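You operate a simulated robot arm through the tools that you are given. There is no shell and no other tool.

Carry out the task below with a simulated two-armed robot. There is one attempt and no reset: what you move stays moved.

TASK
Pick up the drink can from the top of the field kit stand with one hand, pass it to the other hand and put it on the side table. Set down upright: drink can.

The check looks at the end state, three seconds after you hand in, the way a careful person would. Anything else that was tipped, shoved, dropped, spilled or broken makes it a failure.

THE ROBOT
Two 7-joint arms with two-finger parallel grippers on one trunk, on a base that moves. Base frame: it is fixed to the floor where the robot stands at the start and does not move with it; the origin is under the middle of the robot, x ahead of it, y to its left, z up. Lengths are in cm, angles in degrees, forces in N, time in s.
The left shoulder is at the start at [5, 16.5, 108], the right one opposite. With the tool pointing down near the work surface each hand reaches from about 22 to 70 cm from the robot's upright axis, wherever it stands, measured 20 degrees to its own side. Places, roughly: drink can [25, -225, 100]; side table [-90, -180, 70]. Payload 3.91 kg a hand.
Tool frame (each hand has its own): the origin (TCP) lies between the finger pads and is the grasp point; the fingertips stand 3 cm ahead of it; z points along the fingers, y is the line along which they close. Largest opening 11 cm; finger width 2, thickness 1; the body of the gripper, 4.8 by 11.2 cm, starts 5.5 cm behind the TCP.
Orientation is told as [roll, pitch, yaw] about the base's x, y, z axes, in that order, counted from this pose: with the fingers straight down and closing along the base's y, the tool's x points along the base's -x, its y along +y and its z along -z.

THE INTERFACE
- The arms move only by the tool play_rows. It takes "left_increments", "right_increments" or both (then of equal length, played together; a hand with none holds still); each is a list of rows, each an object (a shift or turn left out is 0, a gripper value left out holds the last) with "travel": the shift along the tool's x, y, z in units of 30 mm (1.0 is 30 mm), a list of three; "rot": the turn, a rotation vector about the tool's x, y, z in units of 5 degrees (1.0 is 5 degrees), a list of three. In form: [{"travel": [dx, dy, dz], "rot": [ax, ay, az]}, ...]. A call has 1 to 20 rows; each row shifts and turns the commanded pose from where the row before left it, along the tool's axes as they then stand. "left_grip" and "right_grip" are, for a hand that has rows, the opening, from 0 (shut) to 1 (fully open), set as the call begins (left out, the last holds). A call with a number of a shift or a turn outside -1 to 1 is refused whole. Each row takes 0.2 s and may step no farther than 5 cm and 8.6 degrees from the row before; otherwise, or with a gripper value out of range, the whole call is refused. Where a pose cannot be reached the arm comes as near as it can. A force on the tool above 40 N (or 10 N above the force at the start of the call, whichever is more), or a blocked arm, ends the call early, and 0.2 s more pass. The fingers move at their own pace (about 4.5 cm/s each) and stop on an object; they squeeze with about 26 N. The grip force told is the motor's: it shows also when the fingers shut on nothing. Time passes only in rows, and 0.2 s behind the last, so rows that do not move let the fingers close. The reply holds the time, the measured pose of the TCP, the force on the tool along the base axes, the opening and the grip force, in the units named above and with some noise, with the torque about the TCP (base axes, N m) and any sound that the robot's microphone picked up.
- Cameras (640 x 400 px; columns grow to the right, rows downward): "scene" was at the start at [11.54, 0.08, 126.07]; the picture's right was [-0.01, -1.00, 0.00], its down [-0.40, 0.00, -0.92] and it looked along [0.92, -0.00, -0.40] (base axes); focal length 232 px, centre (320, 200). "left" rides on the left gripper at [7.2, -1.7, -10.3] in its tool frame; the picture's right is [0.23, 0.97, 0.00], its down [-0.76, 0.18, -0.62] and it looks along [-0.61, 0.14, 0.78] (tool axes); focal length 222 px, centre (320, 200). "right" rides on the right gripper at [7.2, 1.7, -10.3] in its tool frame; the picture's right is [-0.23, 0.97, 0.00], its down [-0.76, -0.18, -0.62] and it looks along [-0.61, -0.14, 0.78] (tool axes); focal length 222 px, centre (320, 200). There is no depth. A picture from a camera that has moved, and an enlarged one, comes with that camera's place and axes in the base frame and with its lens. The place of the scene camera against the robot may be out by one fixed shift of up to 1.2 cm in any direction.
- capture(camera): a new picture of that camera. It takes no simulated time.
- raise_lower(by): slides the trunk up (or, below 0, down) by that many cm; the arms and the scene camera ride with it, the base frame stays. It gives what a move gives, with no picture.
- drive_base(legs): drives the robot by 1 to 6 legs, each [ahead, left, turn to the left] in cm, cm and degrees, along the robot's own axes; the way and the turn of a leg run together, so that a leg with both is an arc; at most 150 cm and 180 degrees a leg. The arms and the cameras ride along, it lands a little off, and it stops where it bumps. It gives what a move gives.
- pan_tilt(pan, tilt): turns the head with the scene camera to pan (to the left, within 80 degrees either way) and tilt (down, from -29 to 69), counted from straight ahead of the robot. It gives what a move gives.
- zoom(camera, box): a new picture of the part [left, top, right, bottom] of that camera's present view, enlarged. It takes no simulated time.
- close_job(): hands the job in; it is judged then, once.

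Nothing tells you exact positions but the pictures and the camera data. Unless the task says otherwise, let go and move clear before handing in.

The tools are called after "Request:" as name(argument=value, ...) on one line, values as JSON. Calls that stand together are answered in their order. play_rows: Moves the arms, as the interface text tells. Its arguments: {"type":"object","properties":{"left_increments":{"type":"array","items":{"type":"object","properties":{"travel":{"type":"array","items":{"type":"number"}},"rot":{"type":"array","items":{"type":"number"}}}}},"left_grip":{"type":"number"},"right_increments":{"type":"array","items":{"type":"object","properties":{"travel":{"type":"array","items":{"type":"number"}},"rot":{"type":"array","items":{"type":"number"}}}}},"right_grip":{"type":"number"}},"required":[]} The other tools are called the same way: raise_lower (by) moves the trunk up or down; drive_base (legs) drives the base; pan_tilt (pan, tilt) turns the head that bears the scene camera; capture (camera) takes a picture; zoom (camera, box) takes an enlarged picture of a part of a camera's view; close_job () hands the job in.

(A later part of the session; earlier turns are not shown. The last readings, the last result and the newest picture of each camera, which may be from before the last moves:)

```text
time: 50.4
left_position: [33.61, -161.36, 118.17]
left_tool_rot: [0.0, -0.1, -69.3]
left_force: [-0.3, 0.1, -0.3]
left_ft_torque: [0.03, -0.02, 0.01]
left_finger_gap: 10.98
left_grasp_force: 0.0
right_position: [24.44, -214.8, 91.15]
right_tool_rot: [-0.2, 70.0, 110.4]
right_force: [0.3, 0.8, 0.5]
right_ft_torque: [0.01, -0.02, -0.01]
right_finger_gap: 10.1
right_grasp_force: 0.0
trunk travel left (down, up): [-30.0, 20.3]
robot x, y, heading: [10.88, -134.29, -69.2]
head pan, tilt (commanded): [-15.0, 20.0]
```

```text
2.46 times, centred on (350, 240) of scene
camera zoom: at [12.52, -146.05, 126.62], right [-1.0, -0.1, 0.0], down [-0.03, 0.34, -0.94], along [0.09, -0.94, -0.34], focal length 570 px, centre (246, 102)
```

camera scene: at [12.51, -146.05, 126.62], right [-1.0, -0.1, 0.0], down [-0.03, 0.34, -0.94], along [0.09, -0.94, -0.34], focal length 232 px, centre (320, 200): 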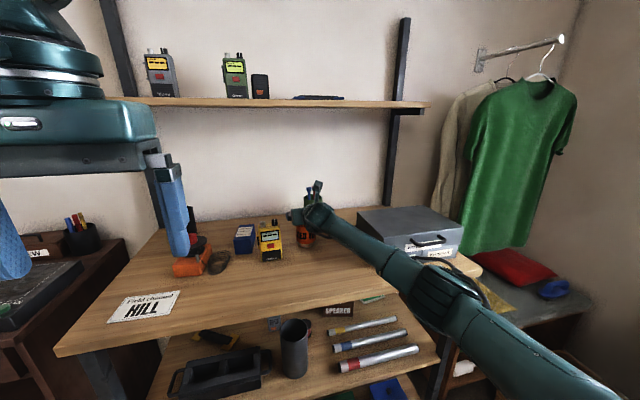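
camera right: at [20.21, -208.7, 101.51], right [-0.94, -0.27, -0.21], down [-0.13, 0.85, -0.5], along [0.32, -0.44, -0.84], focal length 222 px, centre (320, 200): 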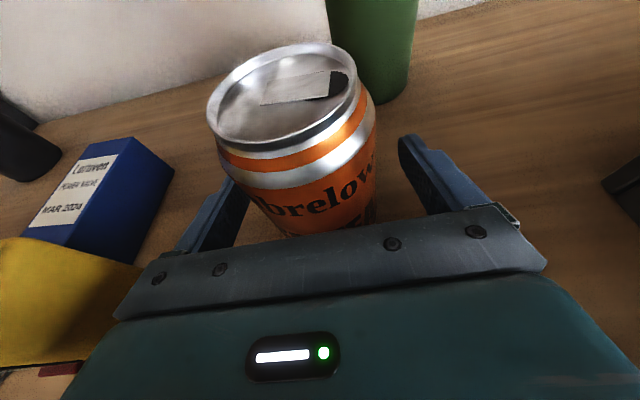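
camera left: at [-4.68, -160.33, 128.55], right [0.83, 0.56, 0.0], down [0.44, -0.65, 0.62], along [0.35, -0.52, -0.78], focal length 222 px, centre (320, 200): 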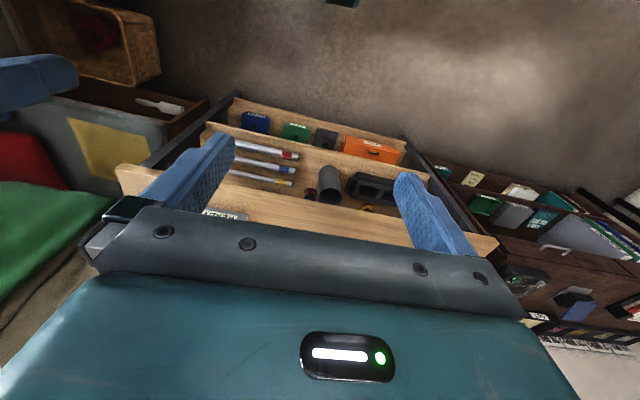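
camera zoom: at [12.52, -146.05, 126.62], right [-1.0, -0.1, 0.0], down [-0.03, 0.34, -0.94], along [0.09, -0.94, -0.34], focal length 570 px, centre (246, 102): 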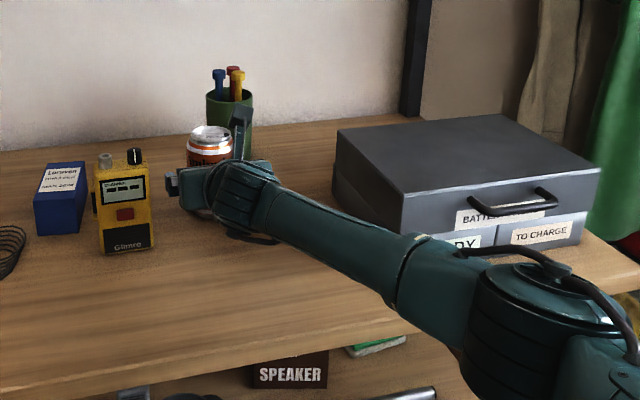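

In position with the can between the pads, no contact. Closing the right gripper.

Request:
play_rows(right_increments=[{"travel": [0, 0, 0]}, {"travel": [0, 0, 0]}, {"travel": [0, 0, 0]}, {"travel": [0, 0, 0]}, {"travel": [0, 0, 0]}, {"travel": [0, 0, 0]}], right_grip=0)

Request:
capture(camera="right")

```text
time: 51.8
left_position: [33.51, -161.39, 118.1]
left_tool_rot: [0.0, 0.0, -69.5]
left_force: [0.4, 0.3, 0.5]
left_ft_torque: [0.0, 0.03, -0.02]
left_finger_gap: 11.01
left_grasp_force: 0.1
right_position: [24.42, -214.81, 91.32]
right_tool_rot: [-0.1, 70.0, 110.5]
right_force: [0.2, 0.1, -0.3]
right_ft_torque: [-0.01, 0.01, 0.02]
right_finger_gap: 6.43
right_grasp_force: 25.7
trunk travel left (down, up): [-30.0, 20.3]
robot x, y, heading: [11.07, -134.33, -69.4]
head pan, tilt (commanded): [-15.0, 20.0]
```

```text
taken
camera right: at [20.23, -208.68, 101.53], right [-0.94, -0.27, -0.21], down [-0.13, 0.85, -0.5], along [0.32, -0.44, -0.84], focal length 222 px, centre (320, 200)
```

right: 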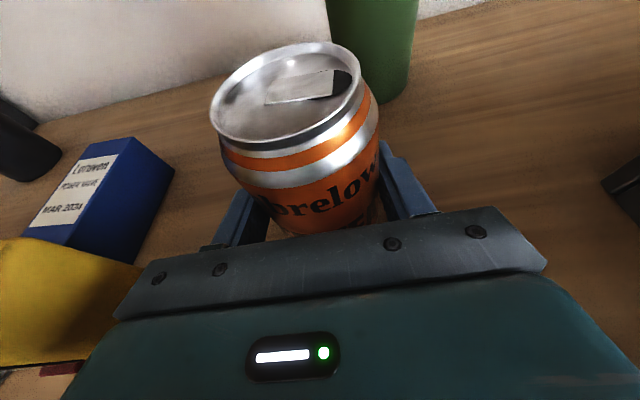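

Gripped at 6.4 cm width with ~26 N. Lifting straight up.

Request:
play_rows(right_increments=[{"travel": [0.2, 0, -0.073]}, {"travel": [0.3, 0, -0.109]}, {"travel": [0.4, 0, -0.146]}, {"travel": [0.47, 0, -0.171]}, {"travel": [0.47, 0, -0.171]}])

Request:
capture(camera="right")

Request:
zoom(camera="scene", box=[220, 130, 480, 290])

```text
time: 53.0
left_position: [33.64, -161.36, 118.11]
left_tool_rot: [0.0, 0.1, -69.4]
left_force: [0.6, -0.1, 0.2]
left_ft_torque: [0.01, 0.02, 0.0]
left_finger_gap: 11.01
left_grasp_force: 0.0
right_position: [24.5, -214.99, 97.28]
right_tool_rot: [0.0, 70.0, 110.7]
right_force: [0.7, 0.9, -0.3]
right_ft_torque: [-0.01, 0.03, 0.02]
right_finger_gap: 6.43
right_grasp_force: 26.2
trunk travel left (down, up): [-30.0, 20.3]
robot x, y, heading: [11.63, -134.3, -69.6]
head pan, tilt (commanded): [-15.0, 20.0]
```

```text
taken
camera right: at [20.28, -208.8, 107.53], right [-0.94, -0.27, -0.21], down [-0.13, 0.85, -0.5], along [0.32, -0.44, -0.84], focal length 222 px, centre (320, 200)
```

right: 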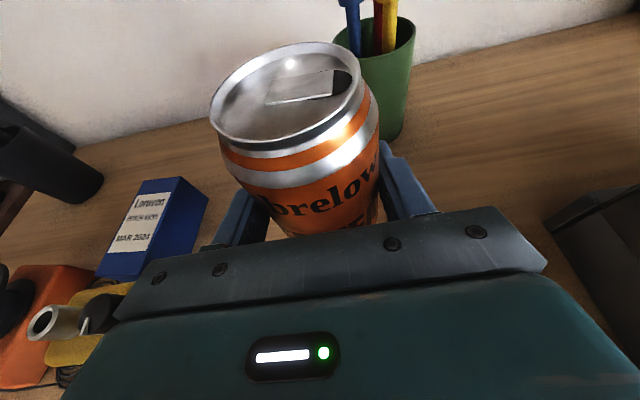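

```text
2.46 times, centred on (350, 210) of scene
camera zoom: at [12.52, -146.03, 126.62], right [-1.0, -0.1, 0.0], down [-0.03, 0.34, -0.94], along [0.09, -0.94, -0.34], focal length 570 px, centre (246, 175)
```

zoom: 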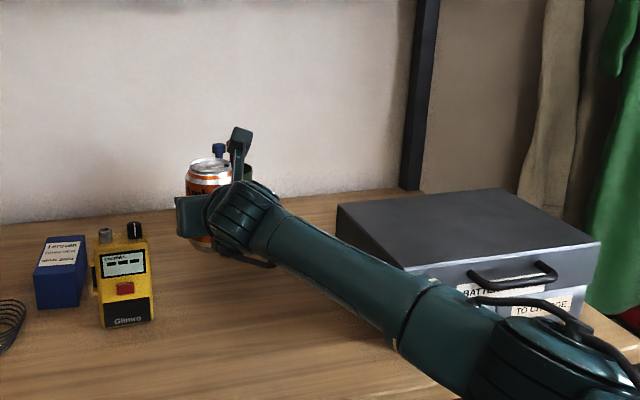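

The can is lifted with the hand, neighbours undisturbed. Lifting further, then backing away from the stand.

Request:
play_rows(right_increments=[{"travel": [0.47, 0, -0.171]}, {"travel": [0.47, 0, -0.171]}, {"travel": [0.47, 0, -0.171]}, {"travel": [0.47, 0, -0.171]}, {"travel": [0.47, 0, -0.171]}, {"travel": [0.47, 0, -0.171]}, {"travel": [0.47, 0, -0.171]}, {"travel": [0.47, 0, -0.171]}, {"travel": [0.47, 0, -0.171]}])

Request:
drive_base(legs=[[-45, 0, 0]])

Request:
pan_tilt(pan=0, tilt=15)

Request:
capture(camera="scene")

Request:
capture(camera="right")

```text
time: 55.0
left_position: [33.56, -161.41, 118.13]
left_tool_rot: [0.0, 0.0, -69.3]
left_force: [-0.1, 0.4, -0.8]
left_ft_torque: [-0.01, -0.01, 0.02]
left_finger_gap: 11.0
left_grasp_force: 0.2
right_position: [24.54, -215.12, 110.8]
right_tool_rot: [-0.1, 70.0, 110.5]
right_force: [1.0, 0.6, -0.1]
right_ft_torque: [0.01, -0.01, -0.01]
right_finger_gap: 6.42
right_grasp_force: 26.2
trunk travel left (down, up): [-30.0, 20.3]
robot x, y, heading: [11.28, -134.01, -69.4]
head pan, tilt (commanded): [-15.0, 20.0]
```

```text
time: 57.7
left_position: [18.16, -120.32, 118.06]
left_tool_rot: [0.0, 0.0, -69.2]
left_force: [-0.2, 0.0, -1.5]
left_ft_torque: [0.03, -0.01, 0.01]
left_finger_gap: 11.01
left_grasp_force: 0.0
right_position: [9.19, -173.94, 110.72]
right_tool_rot: [-0.2, 70.0, 110.5]
right_force: [0.2, 0.3, -0.2]
right_ft_torque: [0.01, -0.03, -0.05]
right_finger_gap: 6.42
right_grasp_force: 25.7
trunk travel left (down, up): [-30.0, 20.3]
robot x, y, heading: [-3.94, -93.6, -69.5]
head pan, tilt (commanded): [-15.0, 20.0]
```

```text
time: 58.4
left_position: [18.11, -120.44, 118.09]
left_tool_rot: [0.0, 0.0, -69.3]
left_force: [-0.5, 0.1, -0.5]
left_ft_torque: [-0.03, 0.02, 0.02]
left_finger_gap: 10.98
left_grasp_force: 0.1
right_position: [9.05, -174.02, 110.75]
right_tool_rot: [-0.1, 70.1, 110.6]
right_force: [-0.2, 0.5, -0.5]
right_ft_torque: [0.0, 0.0, 0.0]
right_finger_gap: 6.41
right_grasp_force: 25.8
trunk travel left (down, up): [-30.0, 20.3]
robot x, y, heading: [-4.13, -93.29, -69.4]
head pan, tilt (commanded): [0.0, 15.0]
```

```text
taken
camera scene: at [-0.55, -104.54, 127.43], right [-0.94, -0.35, 0.0], down [-0.09, 0.24, -0.97], along [0.34, -0.9, -0.26], focal length 232 px, centre (320, 200)
```

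scene: 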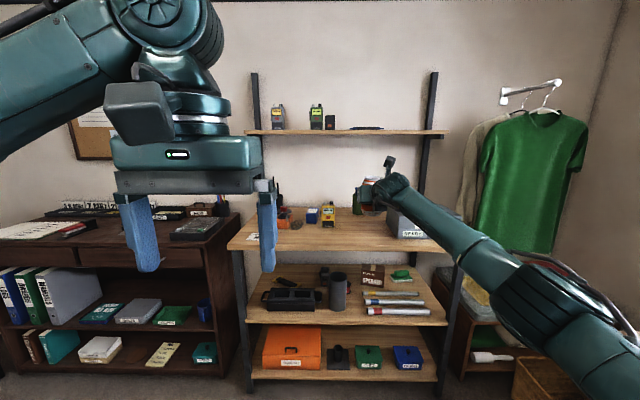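

```text
taken
camera right: at [4.87, -167.89, 120.91], right [-0.94, -0.27, -0.21], down [-0.13, 0.85, -0.5], along [0.32, -0.44, -0.84], focal length 222 px, centre (320, 200)
```

right: 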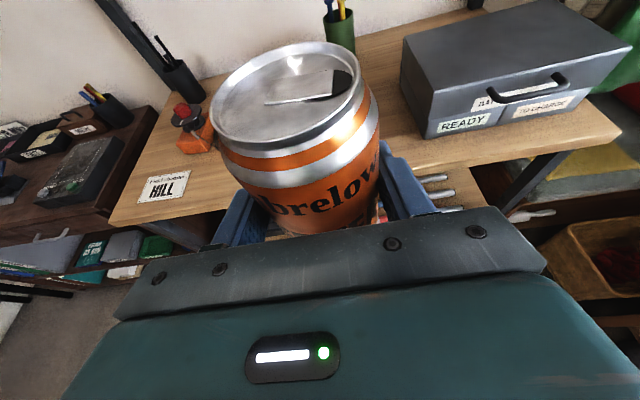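

Clear of the stand. Now set up the handover: first move the left hand up and outward a bit, then bring the can (upright) back to the middle in front of me.

Request:
play_rows(left_increments=[{"travel": [0, 0.333, -0.533]}, {"travel": [0, 0.333, -0.533]}, {"travel": [0, 0.333, -0.533]}, {"travel": [0, 0.333, -0.533]}, {"travel": [0, 0.333, -0.533]}])

Request:
play_rows(right_increments=[{"travel": [-0.316, -0.237, -0.347]}, {"travel": [-0.316, -0.237, -0.347]}, {"travel": [-0.316, -0.237, -0.347]}, {"travel": [-0.316, -0.237, -0.347]}, {"travel": [-0.316, -0.237, -0.347]}, {"travel": [-0.316, -0.237, -0.347]}, {"travel": [-0.316, -0.237, -0.347]}, {"travel": [-0.316, -0.237, -0.347]}, {"travel": [-0.316, -0.237, -0.347]}, {"travel": [-0.316, -0.237, -0.347]}])

Request:
capture(camera="scene")

```text
time: 59.6
left_position: [22.82, -118.64, 126.2]
left_tool_rot: [0.1, 0.0, -69.4]
left_force: [-0.2, -0.6, 0.3]
left_ft_torque: [0.01, -0.02, 0.01]
left_finger_gap: 11.01
left_grasp_force: 0.0
right_position: [9.11, -174.02, 110.7]
right_tool_rot: [-0.2, 69.9, 110.5]
right_force: [-0.3, -0.4, 1.1]
right_ft_torque: [0.01, -0.03, -0.01]
right_finger_gap: 6.41
right_grasp_force: 26.0
trunk travel left (down, up): [-30.0, 20.3]
robot x, y, heading: [-4.18, -93.3, -69.3]
head pan, tilt (commanded): [0.0, 15.0]
```

```text
time: 61.8
left_position: [22.83, -118.58, 126.18]
left_tool_rot: [0.0, 0.0, -69.5]
left_force: [-0.4, 0.6, -0.9]
left_ft_torque: [0.0, -0.02, 0.04]
left_finger_gap: 11.0
left_grasp_force: 0.2
right_position: [11.09, -159.2, 105.27]
right_tool_rot: [-0.3, 70.0, 110.5]
right_force: [-0.9, 0.4, -0.4]
right_ft_torque: [0.0, 0.0, 0.02]
right_finger_gap: 6.39
right_grasp_force: 26.3
trunk travel left (down, up): [-30.0, 20.3]
robot x, y, heading: [-4.38, -93.3, -69.6]
head pan, tilt (commanded): [0.0, 15.0]
```

```text
taken
camera scene: at [-0.55, -104.53, 127.44], right [-0.94, -0.35, 0.0], down [-0.09, 0.24, -0.97], along [0.34, -0.9, -0.26], focal length 232 px, centre (320, 200)
```

scene: 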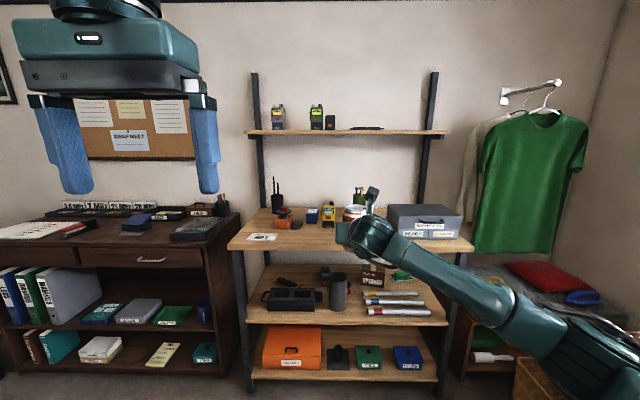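

Request:
play_rows(right_increments=[{"travel": [-0.316, -0.237, -0.347]}, {"travel": [-0.316, -0.237, -0.347]}, {"travel": [-0.316, -0.237, -0.347]}, {"travel": [-0.316, -0.237, -0.347]}, {"travel": [-0.316, -0.237, -0.347]}, {"travel": [-0.316, -0.237, -0.347]}, {"rot": [0.752, 0, -0.274]}, {"rot": [0.752, 0, -0.274]}, {"rot": [0.752, 0, -0.274]}, {"rot": [0.752, 0, -0.274]}, {"rot": [0.752, 0, -0.274]}])

Request:
capture(camera="scene")

Request:
capture(camera="right")

```text
time: 64.2
left_position: [22.76, -118.62, 126.06]
left_tool_rot: [0.0, 0.1, -69.2]
left_force: [-0.5, -0.4, -0.1]
left_ft_torque: [-0.02, 0.02, -0.04]
left_finger_gap: 11.01
left_grasp_force: 0.0
right_position: [12.25, -150.55, 102.17]
right_tool_rot: [-0.2, 70.1, 130.5]
right_force: [-1.1, 0.6, -1.0]
right_ft_torque: [0.02, 0.0, 0.0]
right_finger_gap: 6.38
right_grasp_force: 26.2
trunk travel left (down, up): [-30.0, 20.3]
robot x, y, heading: [-4.09, -92.96, -69.1]
head pan, tilt (commanded): [0.0, 15.0]
```

```text
taken
camera scene: at [-0.56, -104.54, 127.44], right [-0.94, -0.35, 0.0], down [-0.09, 0.24, -0.97], along [0.34, -0.9, -0.26], focal length 232 px, centre (320, 200)
```

scene: 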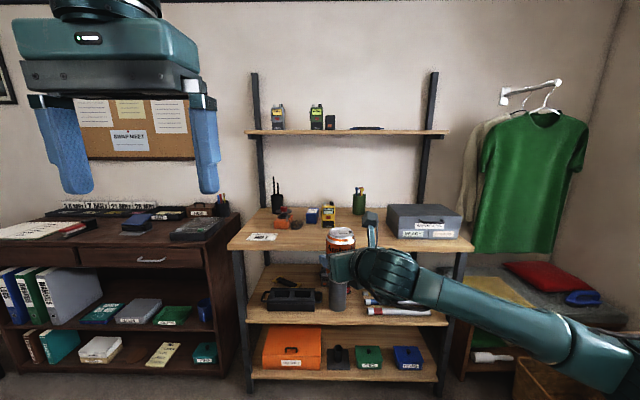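

```text
taken
camera right: at [6.22, -146.18, 112.32], right [-0.79, -0.58, -0.21], down [-0.42, 0.76, -0.5], along [0.45, -0.31, -0.84], focal length 222 px, centre (320, 200)
```

right: 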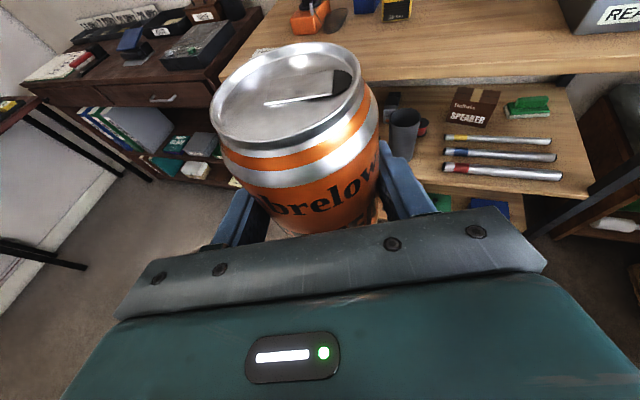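

Can is held upright at about 59 cm ahead. I'll bring it ~5 cm nearer and simultaneously turn the left hand to line up with the right hand's closing direction, leaning 10°.

Request:
play_rows(right_increments=[{"travel": [-0.2, -0.353, -0.31]}, {"travel": [-0.2, -0.353, -0.31]}, {"travel": [-0.2, -0.353, -0.31]}, {"travel": [-0.2, -0.353, -0.31]}, {"travel": [0, 0, 0]}, {"travel": [0, 0, 0]}], left_increments=[{"rot": [0, 0, -1]}, {"rot": [0, 0, -1]}, {"rot": [0, 0, -1]}, {"rot": [0, 0, -1]}, {"rot": [0, 1, 0]}, {"rot": [0, 1, 0]}])

Request:
capture(camera="scene")

Request:
capture(camera="left")

```text
time: 65.6
left_position: [22.75, -118.59, 126.01]
left_tool_rot: [0.0, 10.1, -49.2]
left_force: [-0.2, 0.0, 0.1]
left_ft_torque: [-0.02, 0.04, 0.01]
left_finger_gap: 11.01
left_grasp_force: 0.0
right_position: [12.7, -144.32, 101.07]
right_tool_rot: [-0.2, 70.0, 130.4]
right_force: [0.1, 0.2, 0.4]
right_ft_torque: [0.04, 0.01, -0.04]
right_finger_gap: 6.41
right_grasp_force: 25.9
trunk travel left (down, up): [-30.0, 20.3]
robot x, y, heading: [-4.3, -93.38, -69.0]
head pan, tilt (commanded): [0.0, 15.0]
```

```text
taken
camera scene: at [-0.55, -104.54, 127.43], right [-0.94, -0.35, 0.0], down [-0.09, 0.24, -0.97], along [0.34, -0.9, -0.26], focal length 232 px, centre (320, 200)
```

scene: 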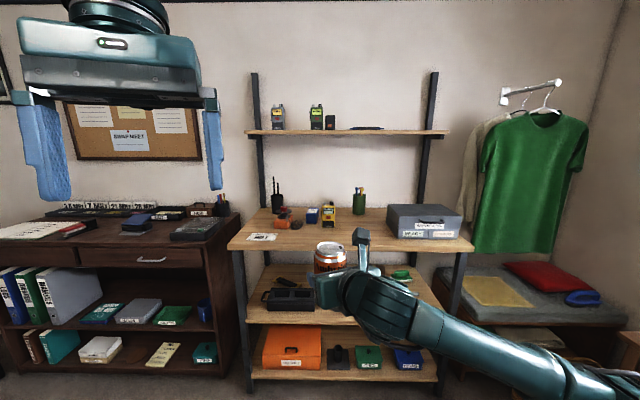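

```text
taken
camera left: at [18.06, -115.61, 137.65], right [0.59, 0.8, 0.04], down [0.69, -0.54, 0.48], along [0.41, -0.26, -0.88], focal length 222 px, centre (320, 200)
```

left: 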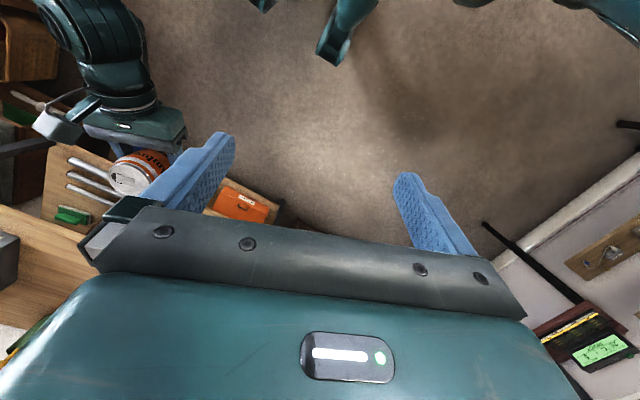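

I'll lower the can 8 cm and bring it 3 cm closer so the left arm has comfortable reach over it.

Request:
play_rows(right_increments=[{"travel": [-0.47, -0.057, 0.005]}, {"travel": [-0.47, -0.057, 0.005]}, {"travel": [-0.47, -0.057, 0.005]}, {"travel": [-0.47, -0.057, 0.005]}, {"travel": [-0.47, -0.057, 0.005]}, {"travel": [-0.47, -0.057, 0.005]}])

Request:
pan_tilt(pan=0, tilt=30)

Request:
capture(camera="scene")

```text
time: 67.0
left_position: [22.77, -118.74, 126.11]
left_tool_rot: [0.0, 10.1, -49.3]
left_force: [-1.0, 0.0, -0.4]
left_ft_torque: [-0.03, 0.02, -0.01]
left_finger_gap: 11.0
left_grasp_force: 0.0
right_position: [12.29, -143.02, 97.21]
right_tool_rot: [-0.2, 69.9, 130.5]
right_force: [-0.6, 0.3, 0.2]
right_ft_torque: [0.0, 0.0, 0.01]
right_finger_gap: 6.41
right_grasp_force: 26.4
right hand out of reach, approached as far as the arm can: row 4, 5, 6
trunk travel left (down, up): [-30.0, 20.3]
robot x, y, heading: [-3.82, -93.37, -69.3]
head pan, tilt (commanded): [0.0, 15.0]
```

```text
time: 67.8
left_position: [22.64, -118.58, 126.13]
left_tool_rot: [0.0, 10.0, -49.3]
left_force: [-0.1, -0.1, 0.0]
left_ft_torque: [0.0, 0.03, -0.03]
left_finger_gap: 11.0
left_grasp_force: 0.0
right_position: [12.3, -143.19, 97.22]
right_tool_rot: [-0.1, 69.8, 130.6]
right_force: [-0.1, -0.8, 0.0]
right_ft_torque: [0.01, 0.0, -0.01]
right_finger_gap: 6.4
right_grasp_force: 25.8
trunk travel left (down, up): [-30.0, 20.3]
robot x, y, heading: [-4.31, -93.16, -69.2]
head pan, tilt (commanded): [0.0, 30.0]
```

```text
taken
camera scene: at [-0.65, -104.26, 125.02], right [-0.94, -0.35, 0.0], down [-0.18, 0.47, -0.87], along [0.31, -0.81, -0.5], focal length 232 px, centre (320, 200)
```

scene: 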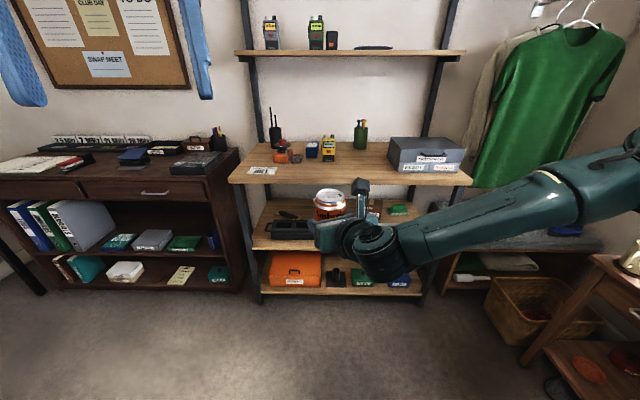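

The right arm reached its limit at z≈97 there, which is fine; I'll step back 3 rows so commanded and real poses agree, then read the pose.

Request:
play_rows(right_increments=[{"travel": [0.47, 0.057, -0.005]}, {"travel": [0.47, 0.057, -0.005]}, {"travel": [0.47, 0.057, -0.005]}])

Request:
zoom(camera="scene", box=[270, 150, 430, 290])

```text
time: 68.6
left_position: [22.58, -118.66, 126.11]
left_tool_rot: [0.1, 9.9, -49.3]
left_force: [-0.8, -0.4, -0.3]
left_ft_torque: [-0.01, 0.01, 0.01]
left_finger_gap: 10.96
left_grasp_force: 0.1
right_position: [12.75, -144.43, 101.11]
right_tool_rot: [-0.2, 69.9, 130.5]
right_force: [0.2, -0.4, 0.1]
right_ft_torque: [0.02, -0.01, -0.03]
right_finger_gap: 6.41
right_grasp_force: 25.8
trunk travel left (down, up): [-30.0, 20.3]
robot x, y, heading: [-4.08, -93.11, -69.4]
head pan, tilt (commanded): [0.0, 30.0]
```

```text
2.86 times, centred on (350, 220) of scene
camera zoom: at [-0.66, -104.27, 125.01], right [-0.94, -0.35, 0.0], down [-0.18, 0.47, -0.87], along [0.31, -0.81, -0.5], focal length 662 px, centre (234, 143)
```

zoom: 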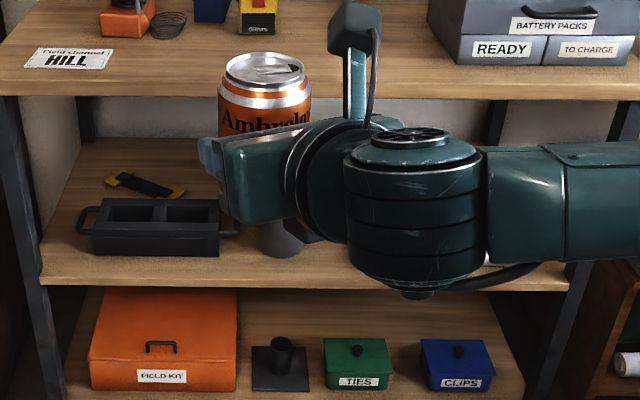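

Request:
play_rows(right_increments=[{"travel": [-0.47, -0.03, 0.171]}, {"travel": [-0.47, -0.03, 0.171]}])

Request:
play_rows(left_increments=[{"travel": [-0.4, -0.66, 0.06]}, {"travel": [-0.4, -0.66, 0.06]}, {"travel": [-0.4, -0.66, 0.06]}, {"travel": [-0.4, -0.66, 0.06]}, {"travel": [-0.4, -0.66, 0.06]}, {"travel": [-0.4, -0.66, 0.06]}])

Request:
capture(camera="scene")

Request:
capture(camera="left")

```text
time: 69.2
left_position: [22.68, -118.67, 126.07]
left_tool_rot: [0.0, 10.0, -49.3]
left_force: [0.3, 0.7, -0.8]
left_ft_torque: [0.0, -0.02, -0.01]
left_finger_gap: 11.01
left_grasp_force: 0.2
right_position: [12.87, -144.46, 98.23]
right_tool_rot: [0.1, 70.0, 130.6]
right_force: [-0.4, 0.2, -1.6]
right_ft_torque: [0.0, 0.02, 0.03]
right_finger_gap: 6.41
right_grasp_force: 26.3
trunk travel left (down, up): [-30.0, 20.3]
robot x, y, heading: [-4.12, -93.02, -69.4]
head pan, tilt (commanded): [0.0, 30.0]
```

```text
time: 70.6
left_position: [17.98, -131.55, 123.66]
left_tool_rot: [0.0, 10.0, -49.3]
left_force: [0.2, 0.5, 1.3]
left_ft_torque: [0.01, -0.01, 0.04]
left_finger_gap: 11.0
left_grasp_force: 0.0
right_position: [13.05, -144.35, 98.22]
right_tool_rot: [-0.2, 70.0, 130.4]
right_force: [-0.5, -0.5, 0.2]
right_ft_torque: [-0.01, 0.03, -0.01]
right_finger_gap: 6.43
right_grasp_force: 26.3
trunk travel left (down, up): [-30.0, 20.3]
robot x, y, heading: [-3.89, -93.38, -69.3]
head pan, tilt (commanded): [0.0, 30.0]
```

```text
taken
camera scene: at [-0.68, -104.29, 125.01], right [-0.94, -0.35, 0.0], down [-0.18, 0.47, -0.87], along [0.31, -0.81, -0.5], focal length 232 px, centre (320, 200)
```

scene: 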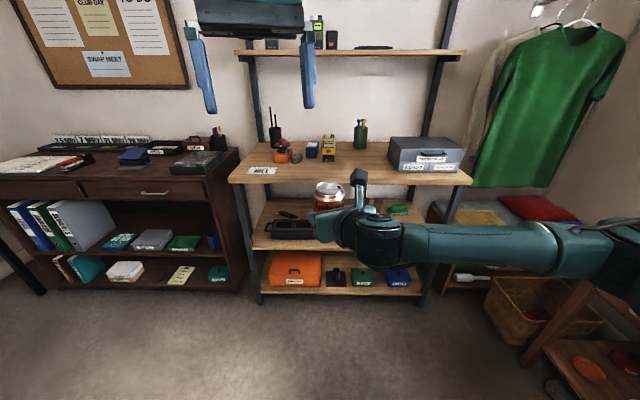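

```text
taken
camera left: at [13.42, -128.54, 135.28], right [0.59, 0.8, 0.04], down [0.69, -0.54, 0.48], along [0.41, -0.26, -0.88], focal length 222 px, centre (320, 200)
```

left: 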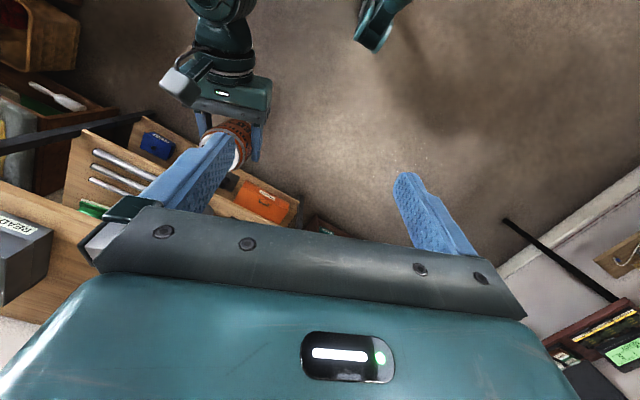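

Moving the left hand to a pre-grasp point 8 cm above its grip position on the can.

Request:
play_rows(left_increments=[{"travel": [-0.415, -0.508, 0.3]}, {"travel": [-0.415, -0.508, 0.3]}, {"travel": [-0.415, -0.508, 0.3]}, {"travel": [-0.415, -0.508, 0.3]}, {"travel": [-0.415, -0.508, 0.4]}, {"travel": [-0.415, -0.508, 0.5]}, {"travel": [-0.415, -0.508, 0.5]}, {"travel": [-0.415, -0.508, 0.5]}])

Request:
capture(camera="scene")

Request:
capture(camera="left")

Request:
capture(camera="right")

```text
time: 72.4
left_position: [13.83, -143.59, 113.05]
left_tool_rot: [0.2, 9.6, -49.2]
left_force: [-0.5, -0.1, -0.7]
left_ft_torque: [-0.04, 0.03, 0.01]
left_finger_gap: 10.98
left_grasp_force: 0.1
left hand out of reach, approached as far as the arm can: row 7, 8
right_position: [12.95, -144.33, 98.17]
right_tool_rot: [-0.3, 70.1, 130.5]
right_force: [0.0, 0.3, 0.8]
right_ft_torque: [0.0, 0.03, 0.01]
right_finger_gap: 6.42
right_grasp_force: 26.0
trunk travel left (down, up): [-30.0, 20.3]
robot x, y, heading: [-4.44, -92.95, -69.2]
head pan, tilt (commanded): [0.0, 30.0]
```

```text
taken
camera scene: at [-0.68, -104.28, 125.02], right [-0.94, -0.35, 0.0], down [-0.18, 0.47, -0.87], along [0.31, -0.81, -0.5], focal length 232 px, centre (320, 200)
```

scene: 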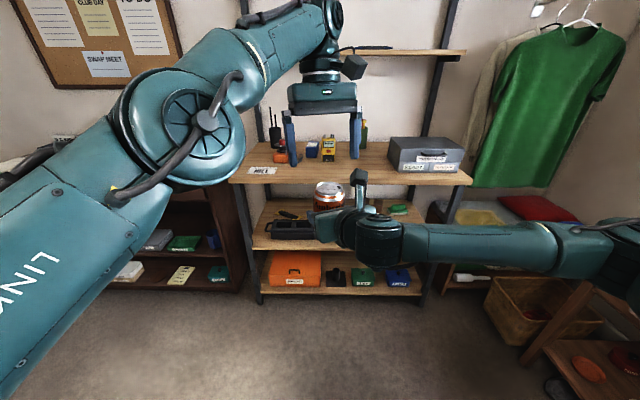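

```text
taken
camera left: at [9.14, -140.45, 124.63], right [0.59, 0.81, 0.04], down [0.69, -0.53, 0.49], along [0.41, -0.26, -0.87], focal length 222 px, centre (320, 200)
```

left: 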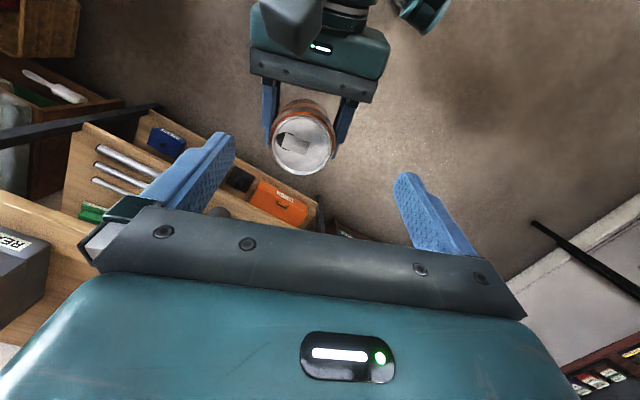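

```text
taken
camera right: at [6.84, -140.03, 108.41], right [-0.79, -0.58, -0.21], down [-0.42, 0.76, -0.5], along [0.45, -0.31, -0.84], focal length 222 px, centre (320, 200)
```

right: 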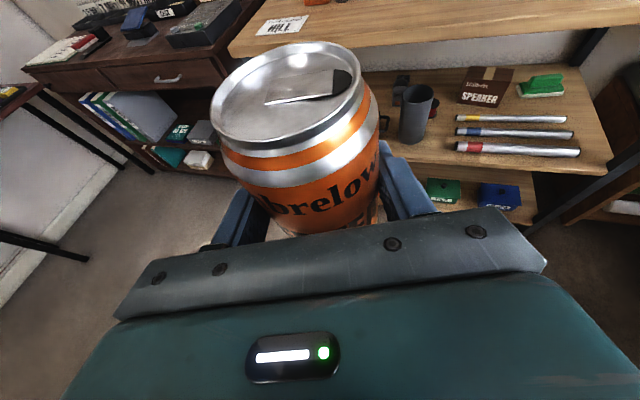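

Left hand is just at its reach edge there, but the lower grip point lies nearer. I'll move centrally over the can and down 4 cm (tips still above the can's rim).

Request:
play_rows(left_increments=[{"travel": [-0.088, -0.133, 0.475]}, {"travel": [-0.088, -0.133, 0.475]}, {"travel": [-0.088, -0.133, 0.475]}])

Request:
capture(camera="scene")

Request:
capture(camera="left")

Request:
capture(camera="right")

```text
time: 73.2
left_position: [13.03, -144.46, 108.93]
left_tool_rot: [0.0, 9.9, -49.4]
left_force: [1.3, 0.3, -0.3]
left_ft_torque: [-0.01, 0.0, -0.01]
left_finger_gap: 11.01
left_grasp_force: 0.1
right_position: [13.0, -144.38, 98.14]
right_tool_rot: [-0.2, 70.0, 130.5]
right_force: [-0.2, 0.7, -0.3]
right_ft_torque: [0.02, 0.0, -0.02]
right_finger_gap: 6.41
right_grasp_force: 25.9
trunk travel left (down, up): [-30.0, 20.3]
robot x, y, heading: [-4.19, -93.31, -69.3]
head pan, tilt (commanded): [0.0, 30.0]
```

```text
taken
camera scene: at [-0.65, -104.28, 125.01], right [-0.94, -0.35, 0.0], down [-0.18, 0.47, -0.87], along [0.31, -0.81, -0.5], focal length 232 px, centre (320, 200)
```

scene: 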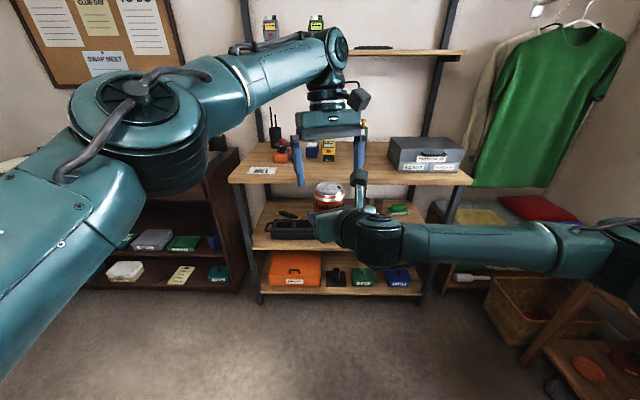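

```text
taken
camera left: at [8.34, -141.25, 120.47], right [0.59, 0.8, 0.04], down [0.69, -0.53, 0.48], along [0.41, -0.26, -0.88], focal length 222 px, centre (320, 200)
```

left: 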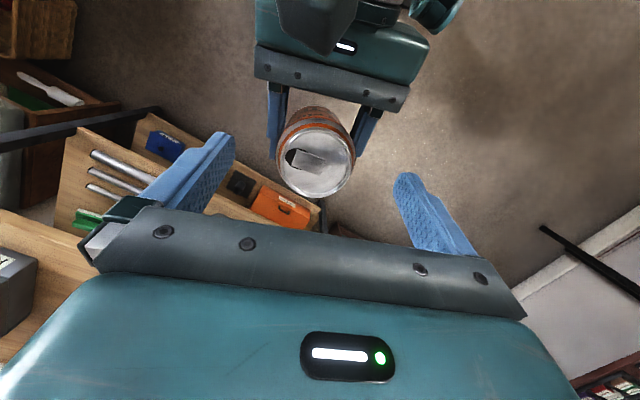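

```text
taken
camera right: at [6.87, -140.02, 108.41], right [-0.79, -0.58, -0.21], down [-0.42, 0.76, -0.5], along [0.45, -0.31, -0.84], focal length 222 px, centre (320, 200)
```

right: 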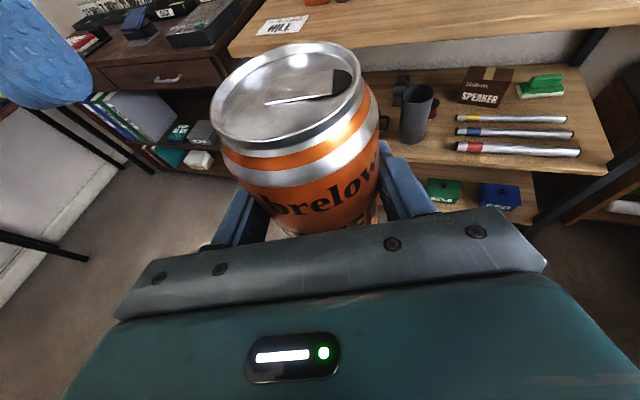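

Well centred over the can. Descending to the grip height in two stages.

Request:
play_rows(left_increments=[{"travel": [-0.085, 0, 0.484]}, {"travel": [-0.085, 0, 0.484]}])

Request:
capture(camera="left")

Request:
zoom(camera="scene", box=[250, 60, 430, 280])

```text
time: 73.8
left_position: [13.1, -144.43, 105.98]
left_tool_rot: [0.0, 10.0, -49.3]
left_force: [0.5, 0.4, 0.1]
left_ft_torque: [0.03, 0.03, -0.02]
left_finger_gap: 11.0
left_grasp_force: 0.1
right_position: [12.8, -144.3, 98.13]
right_tool_rot: [-0.3, 70.0, 130.5]
right_force: [0.2, 0.7, -0.2]
right_ft_torque: [0.04, -0.01, 0.04]
right_finger_gap: 6.4
right_grasp_force: 25.6
trunk travel left (down, up): [-30.0, 20.3]
robot x, y, heading: [-4.17, -93.63, -69.2]
head pan, tilt (commanded): [0.0, 30.0]
```

```text
taken
camera left: at [8.39, -141.26, 117.57], right [0.59, 0.81, 0.04], down [0.69, -0.53, 0.48], along [0.41, -0.26, -0.88], focal length 222 px, centre (320, 200)
```

left: 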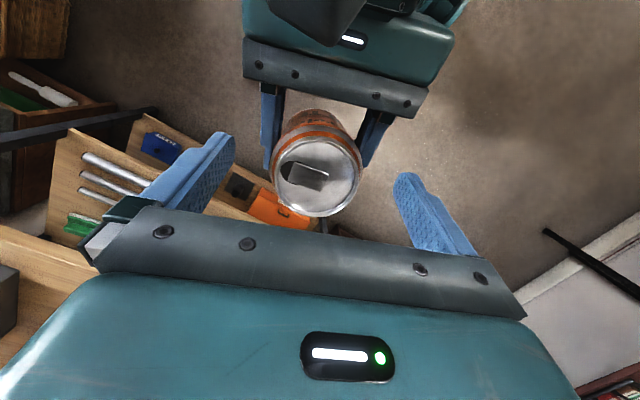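

```text
1.82 times, centred on (340, 170) of scene
camera zoom: at [-0.64, -104.27, 125.01], right [-0.94, -0.35, 0.0], down [-0.18, 0.47, -0.87], along [0.31, -0.81, -0.5], focal length 421 px, centre (284, 254)
```

zoom: 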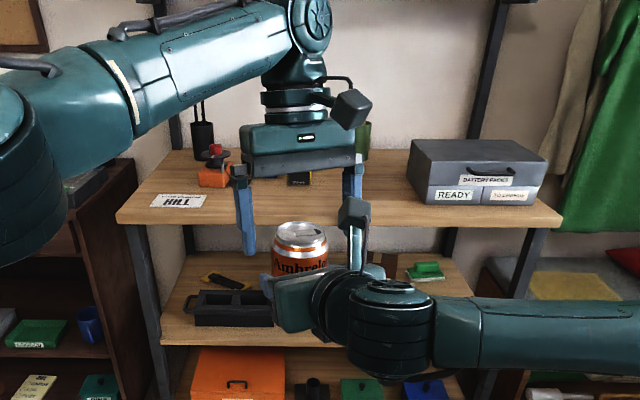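

Request:
play_rows(left_increments=[{"travel": [-0.085, -0.03, 0.484]}, {"travel": [-0.085, -0.03, 0.484]}])

Request:
capture(camera="left")

Request:
capture(camera="right")

Request:
zoom(camera="scene", box=[250, 90, 430, 290])

```text
time: 74.4
left_position: [12.98, -144.54, 103.05]
left_tool_rot: [-0.1, 10.0, -49.4]
left_force: [0.3, 0.5, -0.1]
left_ft_torque: [0.01, 0.02, 0.01]
left_finger_gap: 10.97
left_grasp_force: 0.0
right_position: [12.93, -144.36, 98.25]
right_tool_rot: [-0.2, 70.0, 130.5]
right_force: [0.0, -0.4, -0.8]
right_ft_torque: [0.01, -0.05, 0.0]
right_finger_gap: 6.41
right_grasp_force: 26.3
trunk travel left (down, up): [-30.0, 20.3]
robot x, y, heading: [-4.38, -92.97, -69.4]
head pan, tilt (commanded): [0.0, 30.0]
```

```text
taken
camera left: at [8.34, -141.46, 114.62], right [0.59, 0.81, 0.04], down [0.69, -0.53, 0.48], along [0.41, -0.26, -0.88], focal length 222 px, centre (320, 200)
```

left: 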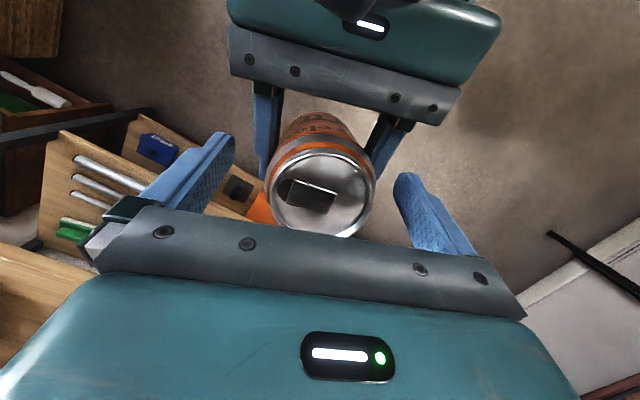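

```text
taken
camera right: at [6.87, -140.02, 108.41], right [-0.79, -0.58, -0.21], down [-0.42, 0.76, -0.5], along [0.45, -0.31, -0.84], focal length 222 px, centre (320, 200)
```

right: 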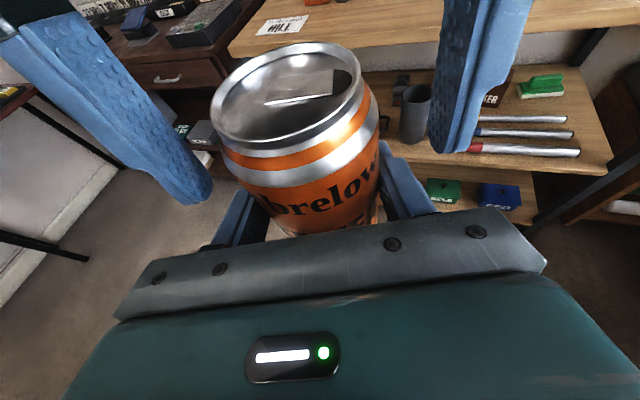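

```text
2.00 times, centred on (340, 190) of scene
camera zoom: at [-0.64, -104.27, 125.02], right [-0.94, -0.35, 0.0], down [-0.18, 0.47, -0.87], along [0.31, -0.81, -0.5], focal length 463 px, centre (280, 220)
```

zoom: 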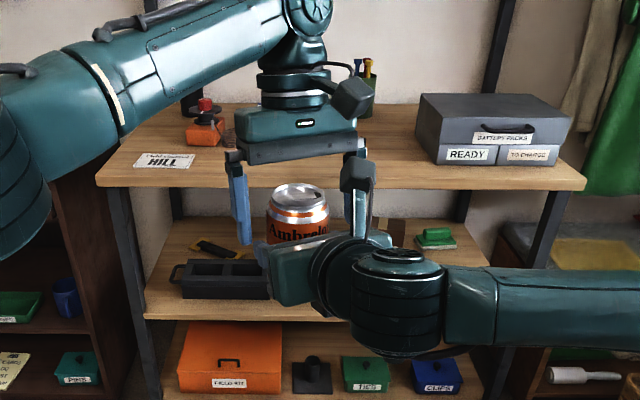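

Well aligned; I'll raise the left hand 0.5 cm to keep its fingertips clear of the right fingers, then close the left gripper.

Request:
play_rows(left_increments=[{"travel": [0.029, 0, -0.164]}])

Request:
play_rows(left_increments=[{"travel": [0, 0, 0]}, {"travel": [0, 0, 0]}, {"travel": [0, 0, 0]}, {"travel": [0, 0, 0]}, {"travel": [0, 0, 0]}, {"travel": [0, 0, 0]}, {"travel": [0, 0, 0]}], left_grip=0)

Request:
capture(camera="left")

Request:
capture(camera="right")

Request:
zoom(camera="scene", box=[250, 90, 430, 290])

```text
time: 74.8
left_position: [12.96, -144.53, 103.55]
left_tool_rot: [0.1, 10.0, -49.3]
left_force: [0.4, 0.2, 0.3]
left_ft_torque: [0.03, 0.02, 0.0]
left_finger_gap: 11.01
left_grasp_force: 0.0
right_position: [13.02, -144.25, 98.17]
right_tool_rot: [-0.2, 70.0, 130.5]
right_force: [-1.1, -0.2, 0.2]
right_ft_torque: [-0.02, -0.01, 0.01]
right_finger_gap: 6.41
right_grasp_force: 26.7
trunk travel left (down, up): [-30.0, 20.3]
robot x, y, heading: [-4.49, -93.32, -69.4]
head pan, tilt (commanded): [0.0, 30.0]
```

```text
time: 76.4
left_position: [12.91, -144.42, 103.57]
left_tool_rot: [0.1, 9.9, -49.3]
left_force: [7.1, 6.1, 0.0]
left_ft_torque: [0.14, -0.14, 0.1]
left_finger_gap: 6.38
left_grasp_force: 25.8
right_position: [12.91, -144.28, 98.14]
right_tool_rot: [0.0, 70.0, 130.4]
right_force: [-7.2, -6.7, 0.7]
right_ft_torque: [0.17, -0.23, -0.09]
right_finger_gap: 6.39
right_grasp_force: 26.2
trunk travel left (down, up): [-30.0, 20.3]
robot x, y, heading: [-4.14, -93.0, -69.2]
head pan, tilt (commanded): [0.0, 30.0]
```

```text
taken
camera left: at [8.3, -141.46, 115.13], right [0.59, 0.81, 0.04], down [0.69, -0.53, 0.48], along [0.41, -0.26, -0.88], focal length 222 px, centre (320, 200)
```

left: 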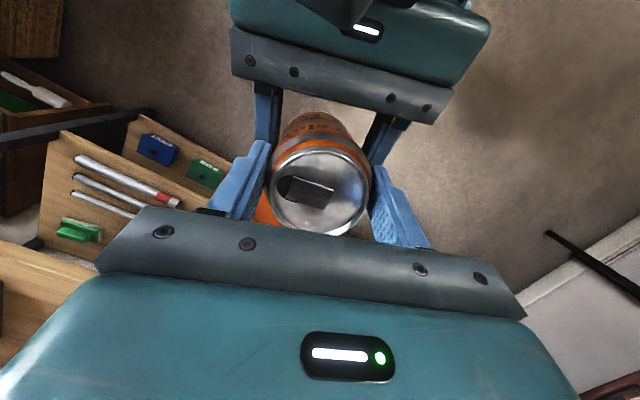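

```text
taken
camera right: at [6.82, -140.07, 108.42], right [-0.79, -0.57, -0.21], down [-0.41, 0.76, -0.5], along [0.45, -0.31, -0.84], focal length 222 px, centre (320, 200)
```

right: 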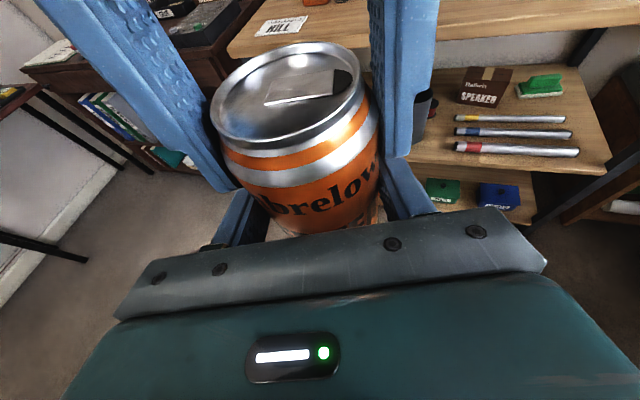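

```text
2.00 times, centred on (340, 190) of scene
camera zoom: at [-0.65, -104.26, 125.01], right [-0.94, -0.35, 0.0], down [-0.18, 0.47, -0.87], along [0.31, -0.81, -0.5], focal length 463 px, centre (280, 220)
```

zoom: 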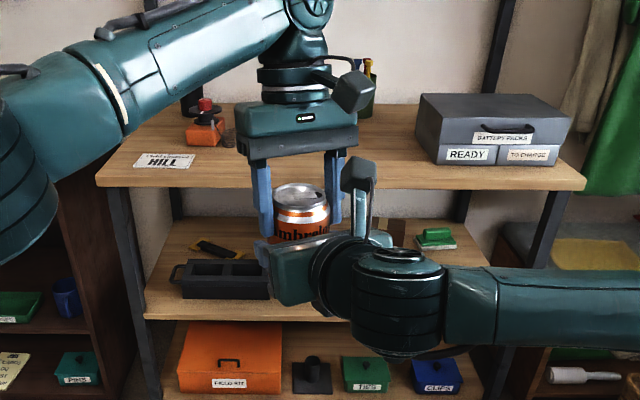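

Both hands hold the can (left gap 6.4 cm, 26 N). Now I open the right gripper and check that the left holds.

Request:
play_rows(right_increments=[{"travel": [0, 0, 0]}, {"travel": [0, 0, 0]}, {"travel": [0, 0, 0]}, {"travel": [0, 0, 0]}, {"travel": [0, 0, 0]}], right_grip=0.95)

Request:
capture(camera="right")

Request:
capture(camera="left")

```text
time: 77.6
left_position: [12.97, -144.63, 103.62]
left_tool_rot: [0.0, 9.9, -49.3]
left_force: [-0.5, 1.1, -0.3]
left_ft_torque: [0.0, 0.01, -0.01]
left_finger_gap: 6.38
left_grasp_force: 25.8
right_position: [12.95, -144.41, 98.14]
right_tool_rot: [-0.2, 70.0, 130.5]
right_force: [-0.3, 0.0, -0.3]
right_ft_torque: [-0.03, 0.03, -0.05]
right_finger_gap: 10.44
right_grasp_force: 0.1
trunk travel left (down, up): [-30.0, 20.3]
robot x, y, heading: [-4.59, -93.14, -69.2]
head pan, tilt (commanded): [0.0, 30.0]
```

```text
taken
camera right: at [6.87, -140.0, 108.41], right [-0.79, -0.58, -0.21], down [-0.42, 0.76, -0.5], along [0.45, -0.31, -0.84], focal length 222 px, centre (320, 200)
```

right: 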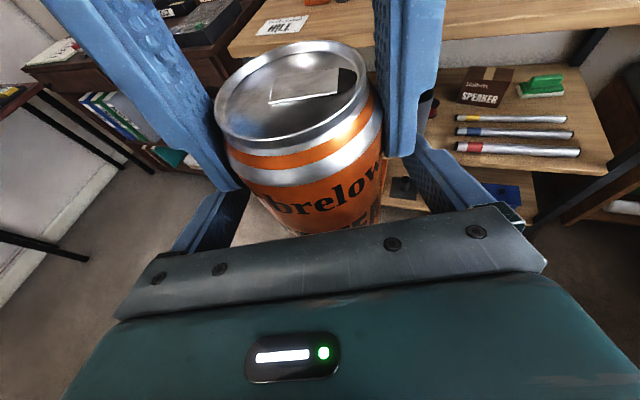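

```text
taken
camera left: at [8.25, -141.46, 115.14], right [0.59, 0.8, 0.04], down [0.69, -0.53, 0.48], along [0.41, -0.26, -0.88], focal length 222 px, centre (320, 200)
```

left: 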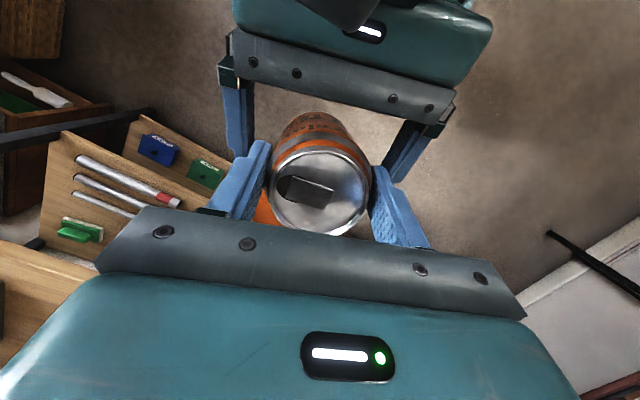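

The left hand holds the can alone. Withdrawing the right hand along its fingers.

Request:
play_rows(right_increments=[{"travel": [0, 0, -0.4]}, {"travel": [0, 0, -0.5]}, {"travel": [0, 0, -0.6]}, {"travel": [0, 0, -0.6]}])

Request:
zoom(camera="scene", box=[230, 70, 450, 290])

Request:
capture(camera="left")

```text
time: 78.6
left_position: [12.94, -144.51, 103.68]
left_tool_rot: [0.0, 10.1, -49.3]
left_force: [0.2, 0.8, 0.2]
left_ft_torque: [0.0, 0.01, -0.05]
left_finger_gap: 6.37
left_grasp_force: 26.1
right_position: [9.02, -139.66, 100.36]
right_tool_rot: [0.0, 70.1, 130.6]
right_force: [-0.9, 0.2, -1.1]
right_ft_torque: [0.0, -0.01, 0.02]
right_finger_gap: 10.47
right_grasp_force: 0.1
trunk travel left (down, up): [-30.0, 20.3]
robot x, y, heading: [-4.42, -93.47, -69.2]
head pan, tilt (commanded): [0.0, 30.0]
```

```text
1.82 times, centred on (340, 180) of scene
camera zoom: at [-0.66, -104.26, 125.02], right [-0.94, -0.35, 0.0], down [-0.18, 0.47, -0.87], along [0.31, -0.81, -0.5], focal length 421 px, centre (284, 236)
```

zoom: 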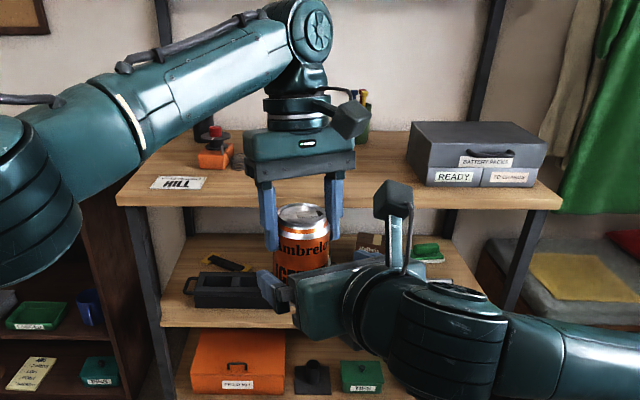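

```text
taken
camera left: at [8.24, -141.45, 115.15], right [0.59, 0.8, 0.04], down [0.69, -0.53, 0.48], along [0.41, -0.26, -0.88], focal length 222 px, centre (320, 200)
```

left: 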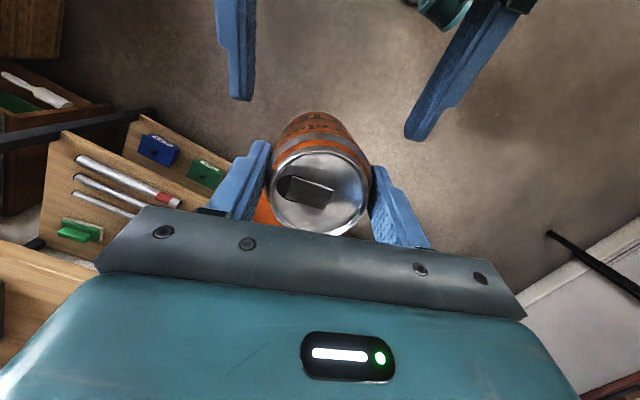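

Request:
play_rows(right_increments=[{"travel": [0, 0, -0.6]}, {"travel": [0, 0.2, -0.6]}, {"travel": [0, 0.4, -0.5]}, {"travel": [0, 0.7, -0.2]}, {"travel": [0, 0.8, 0]}, {"travel": [0, 0.8, 0]}])

Request:
capture(camera="scene")

```text
time: 80.0
left_position: [12.95, -144.56, 103.62]
left_tool_rot: [0.0, 10.1, -49.3]
left_force: [-0.1, 0.0, 0.8]
left_ft_torque: [-0.02, 0.01, -0.03]
left_finger_gap: 6.35
left_grasp_force: 26.4
right_position: [-1.29, -141.18, 102.24]
right_tool_rot: [-0.2, 70.0, 130.4]
right_force: [-1.4, -0.6, 0.2]
right_ft_torque: [0.03, -0.04, 0.01]
right_finger_gap: 10.45
right_grasp_force: 0.1
trunk travel left (down, up): [-30.0, 20.3]
robot x, y, heading: [-4.25, -92.83, -69.6]
head pan, tilt (commanded): [0.0, 30.0]
```

```text
taken
camera scene: at [-0.67, -104.26, 125.02], right [-0.94, -0.35, 0.0], down [-0.18, 0.47, -0.87], along [0.31, -0.81, -0.5], focal length 232 px, centre (320, 200)
```

scene: 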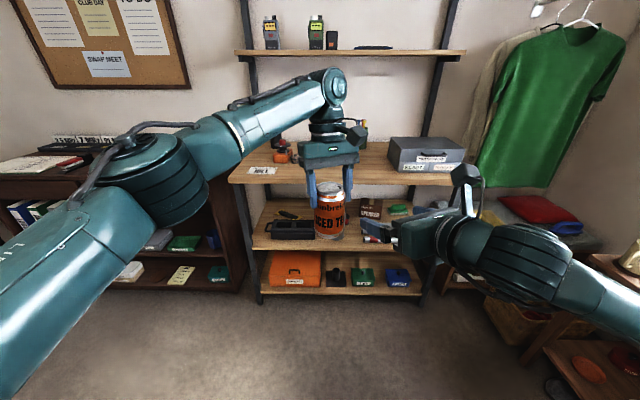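

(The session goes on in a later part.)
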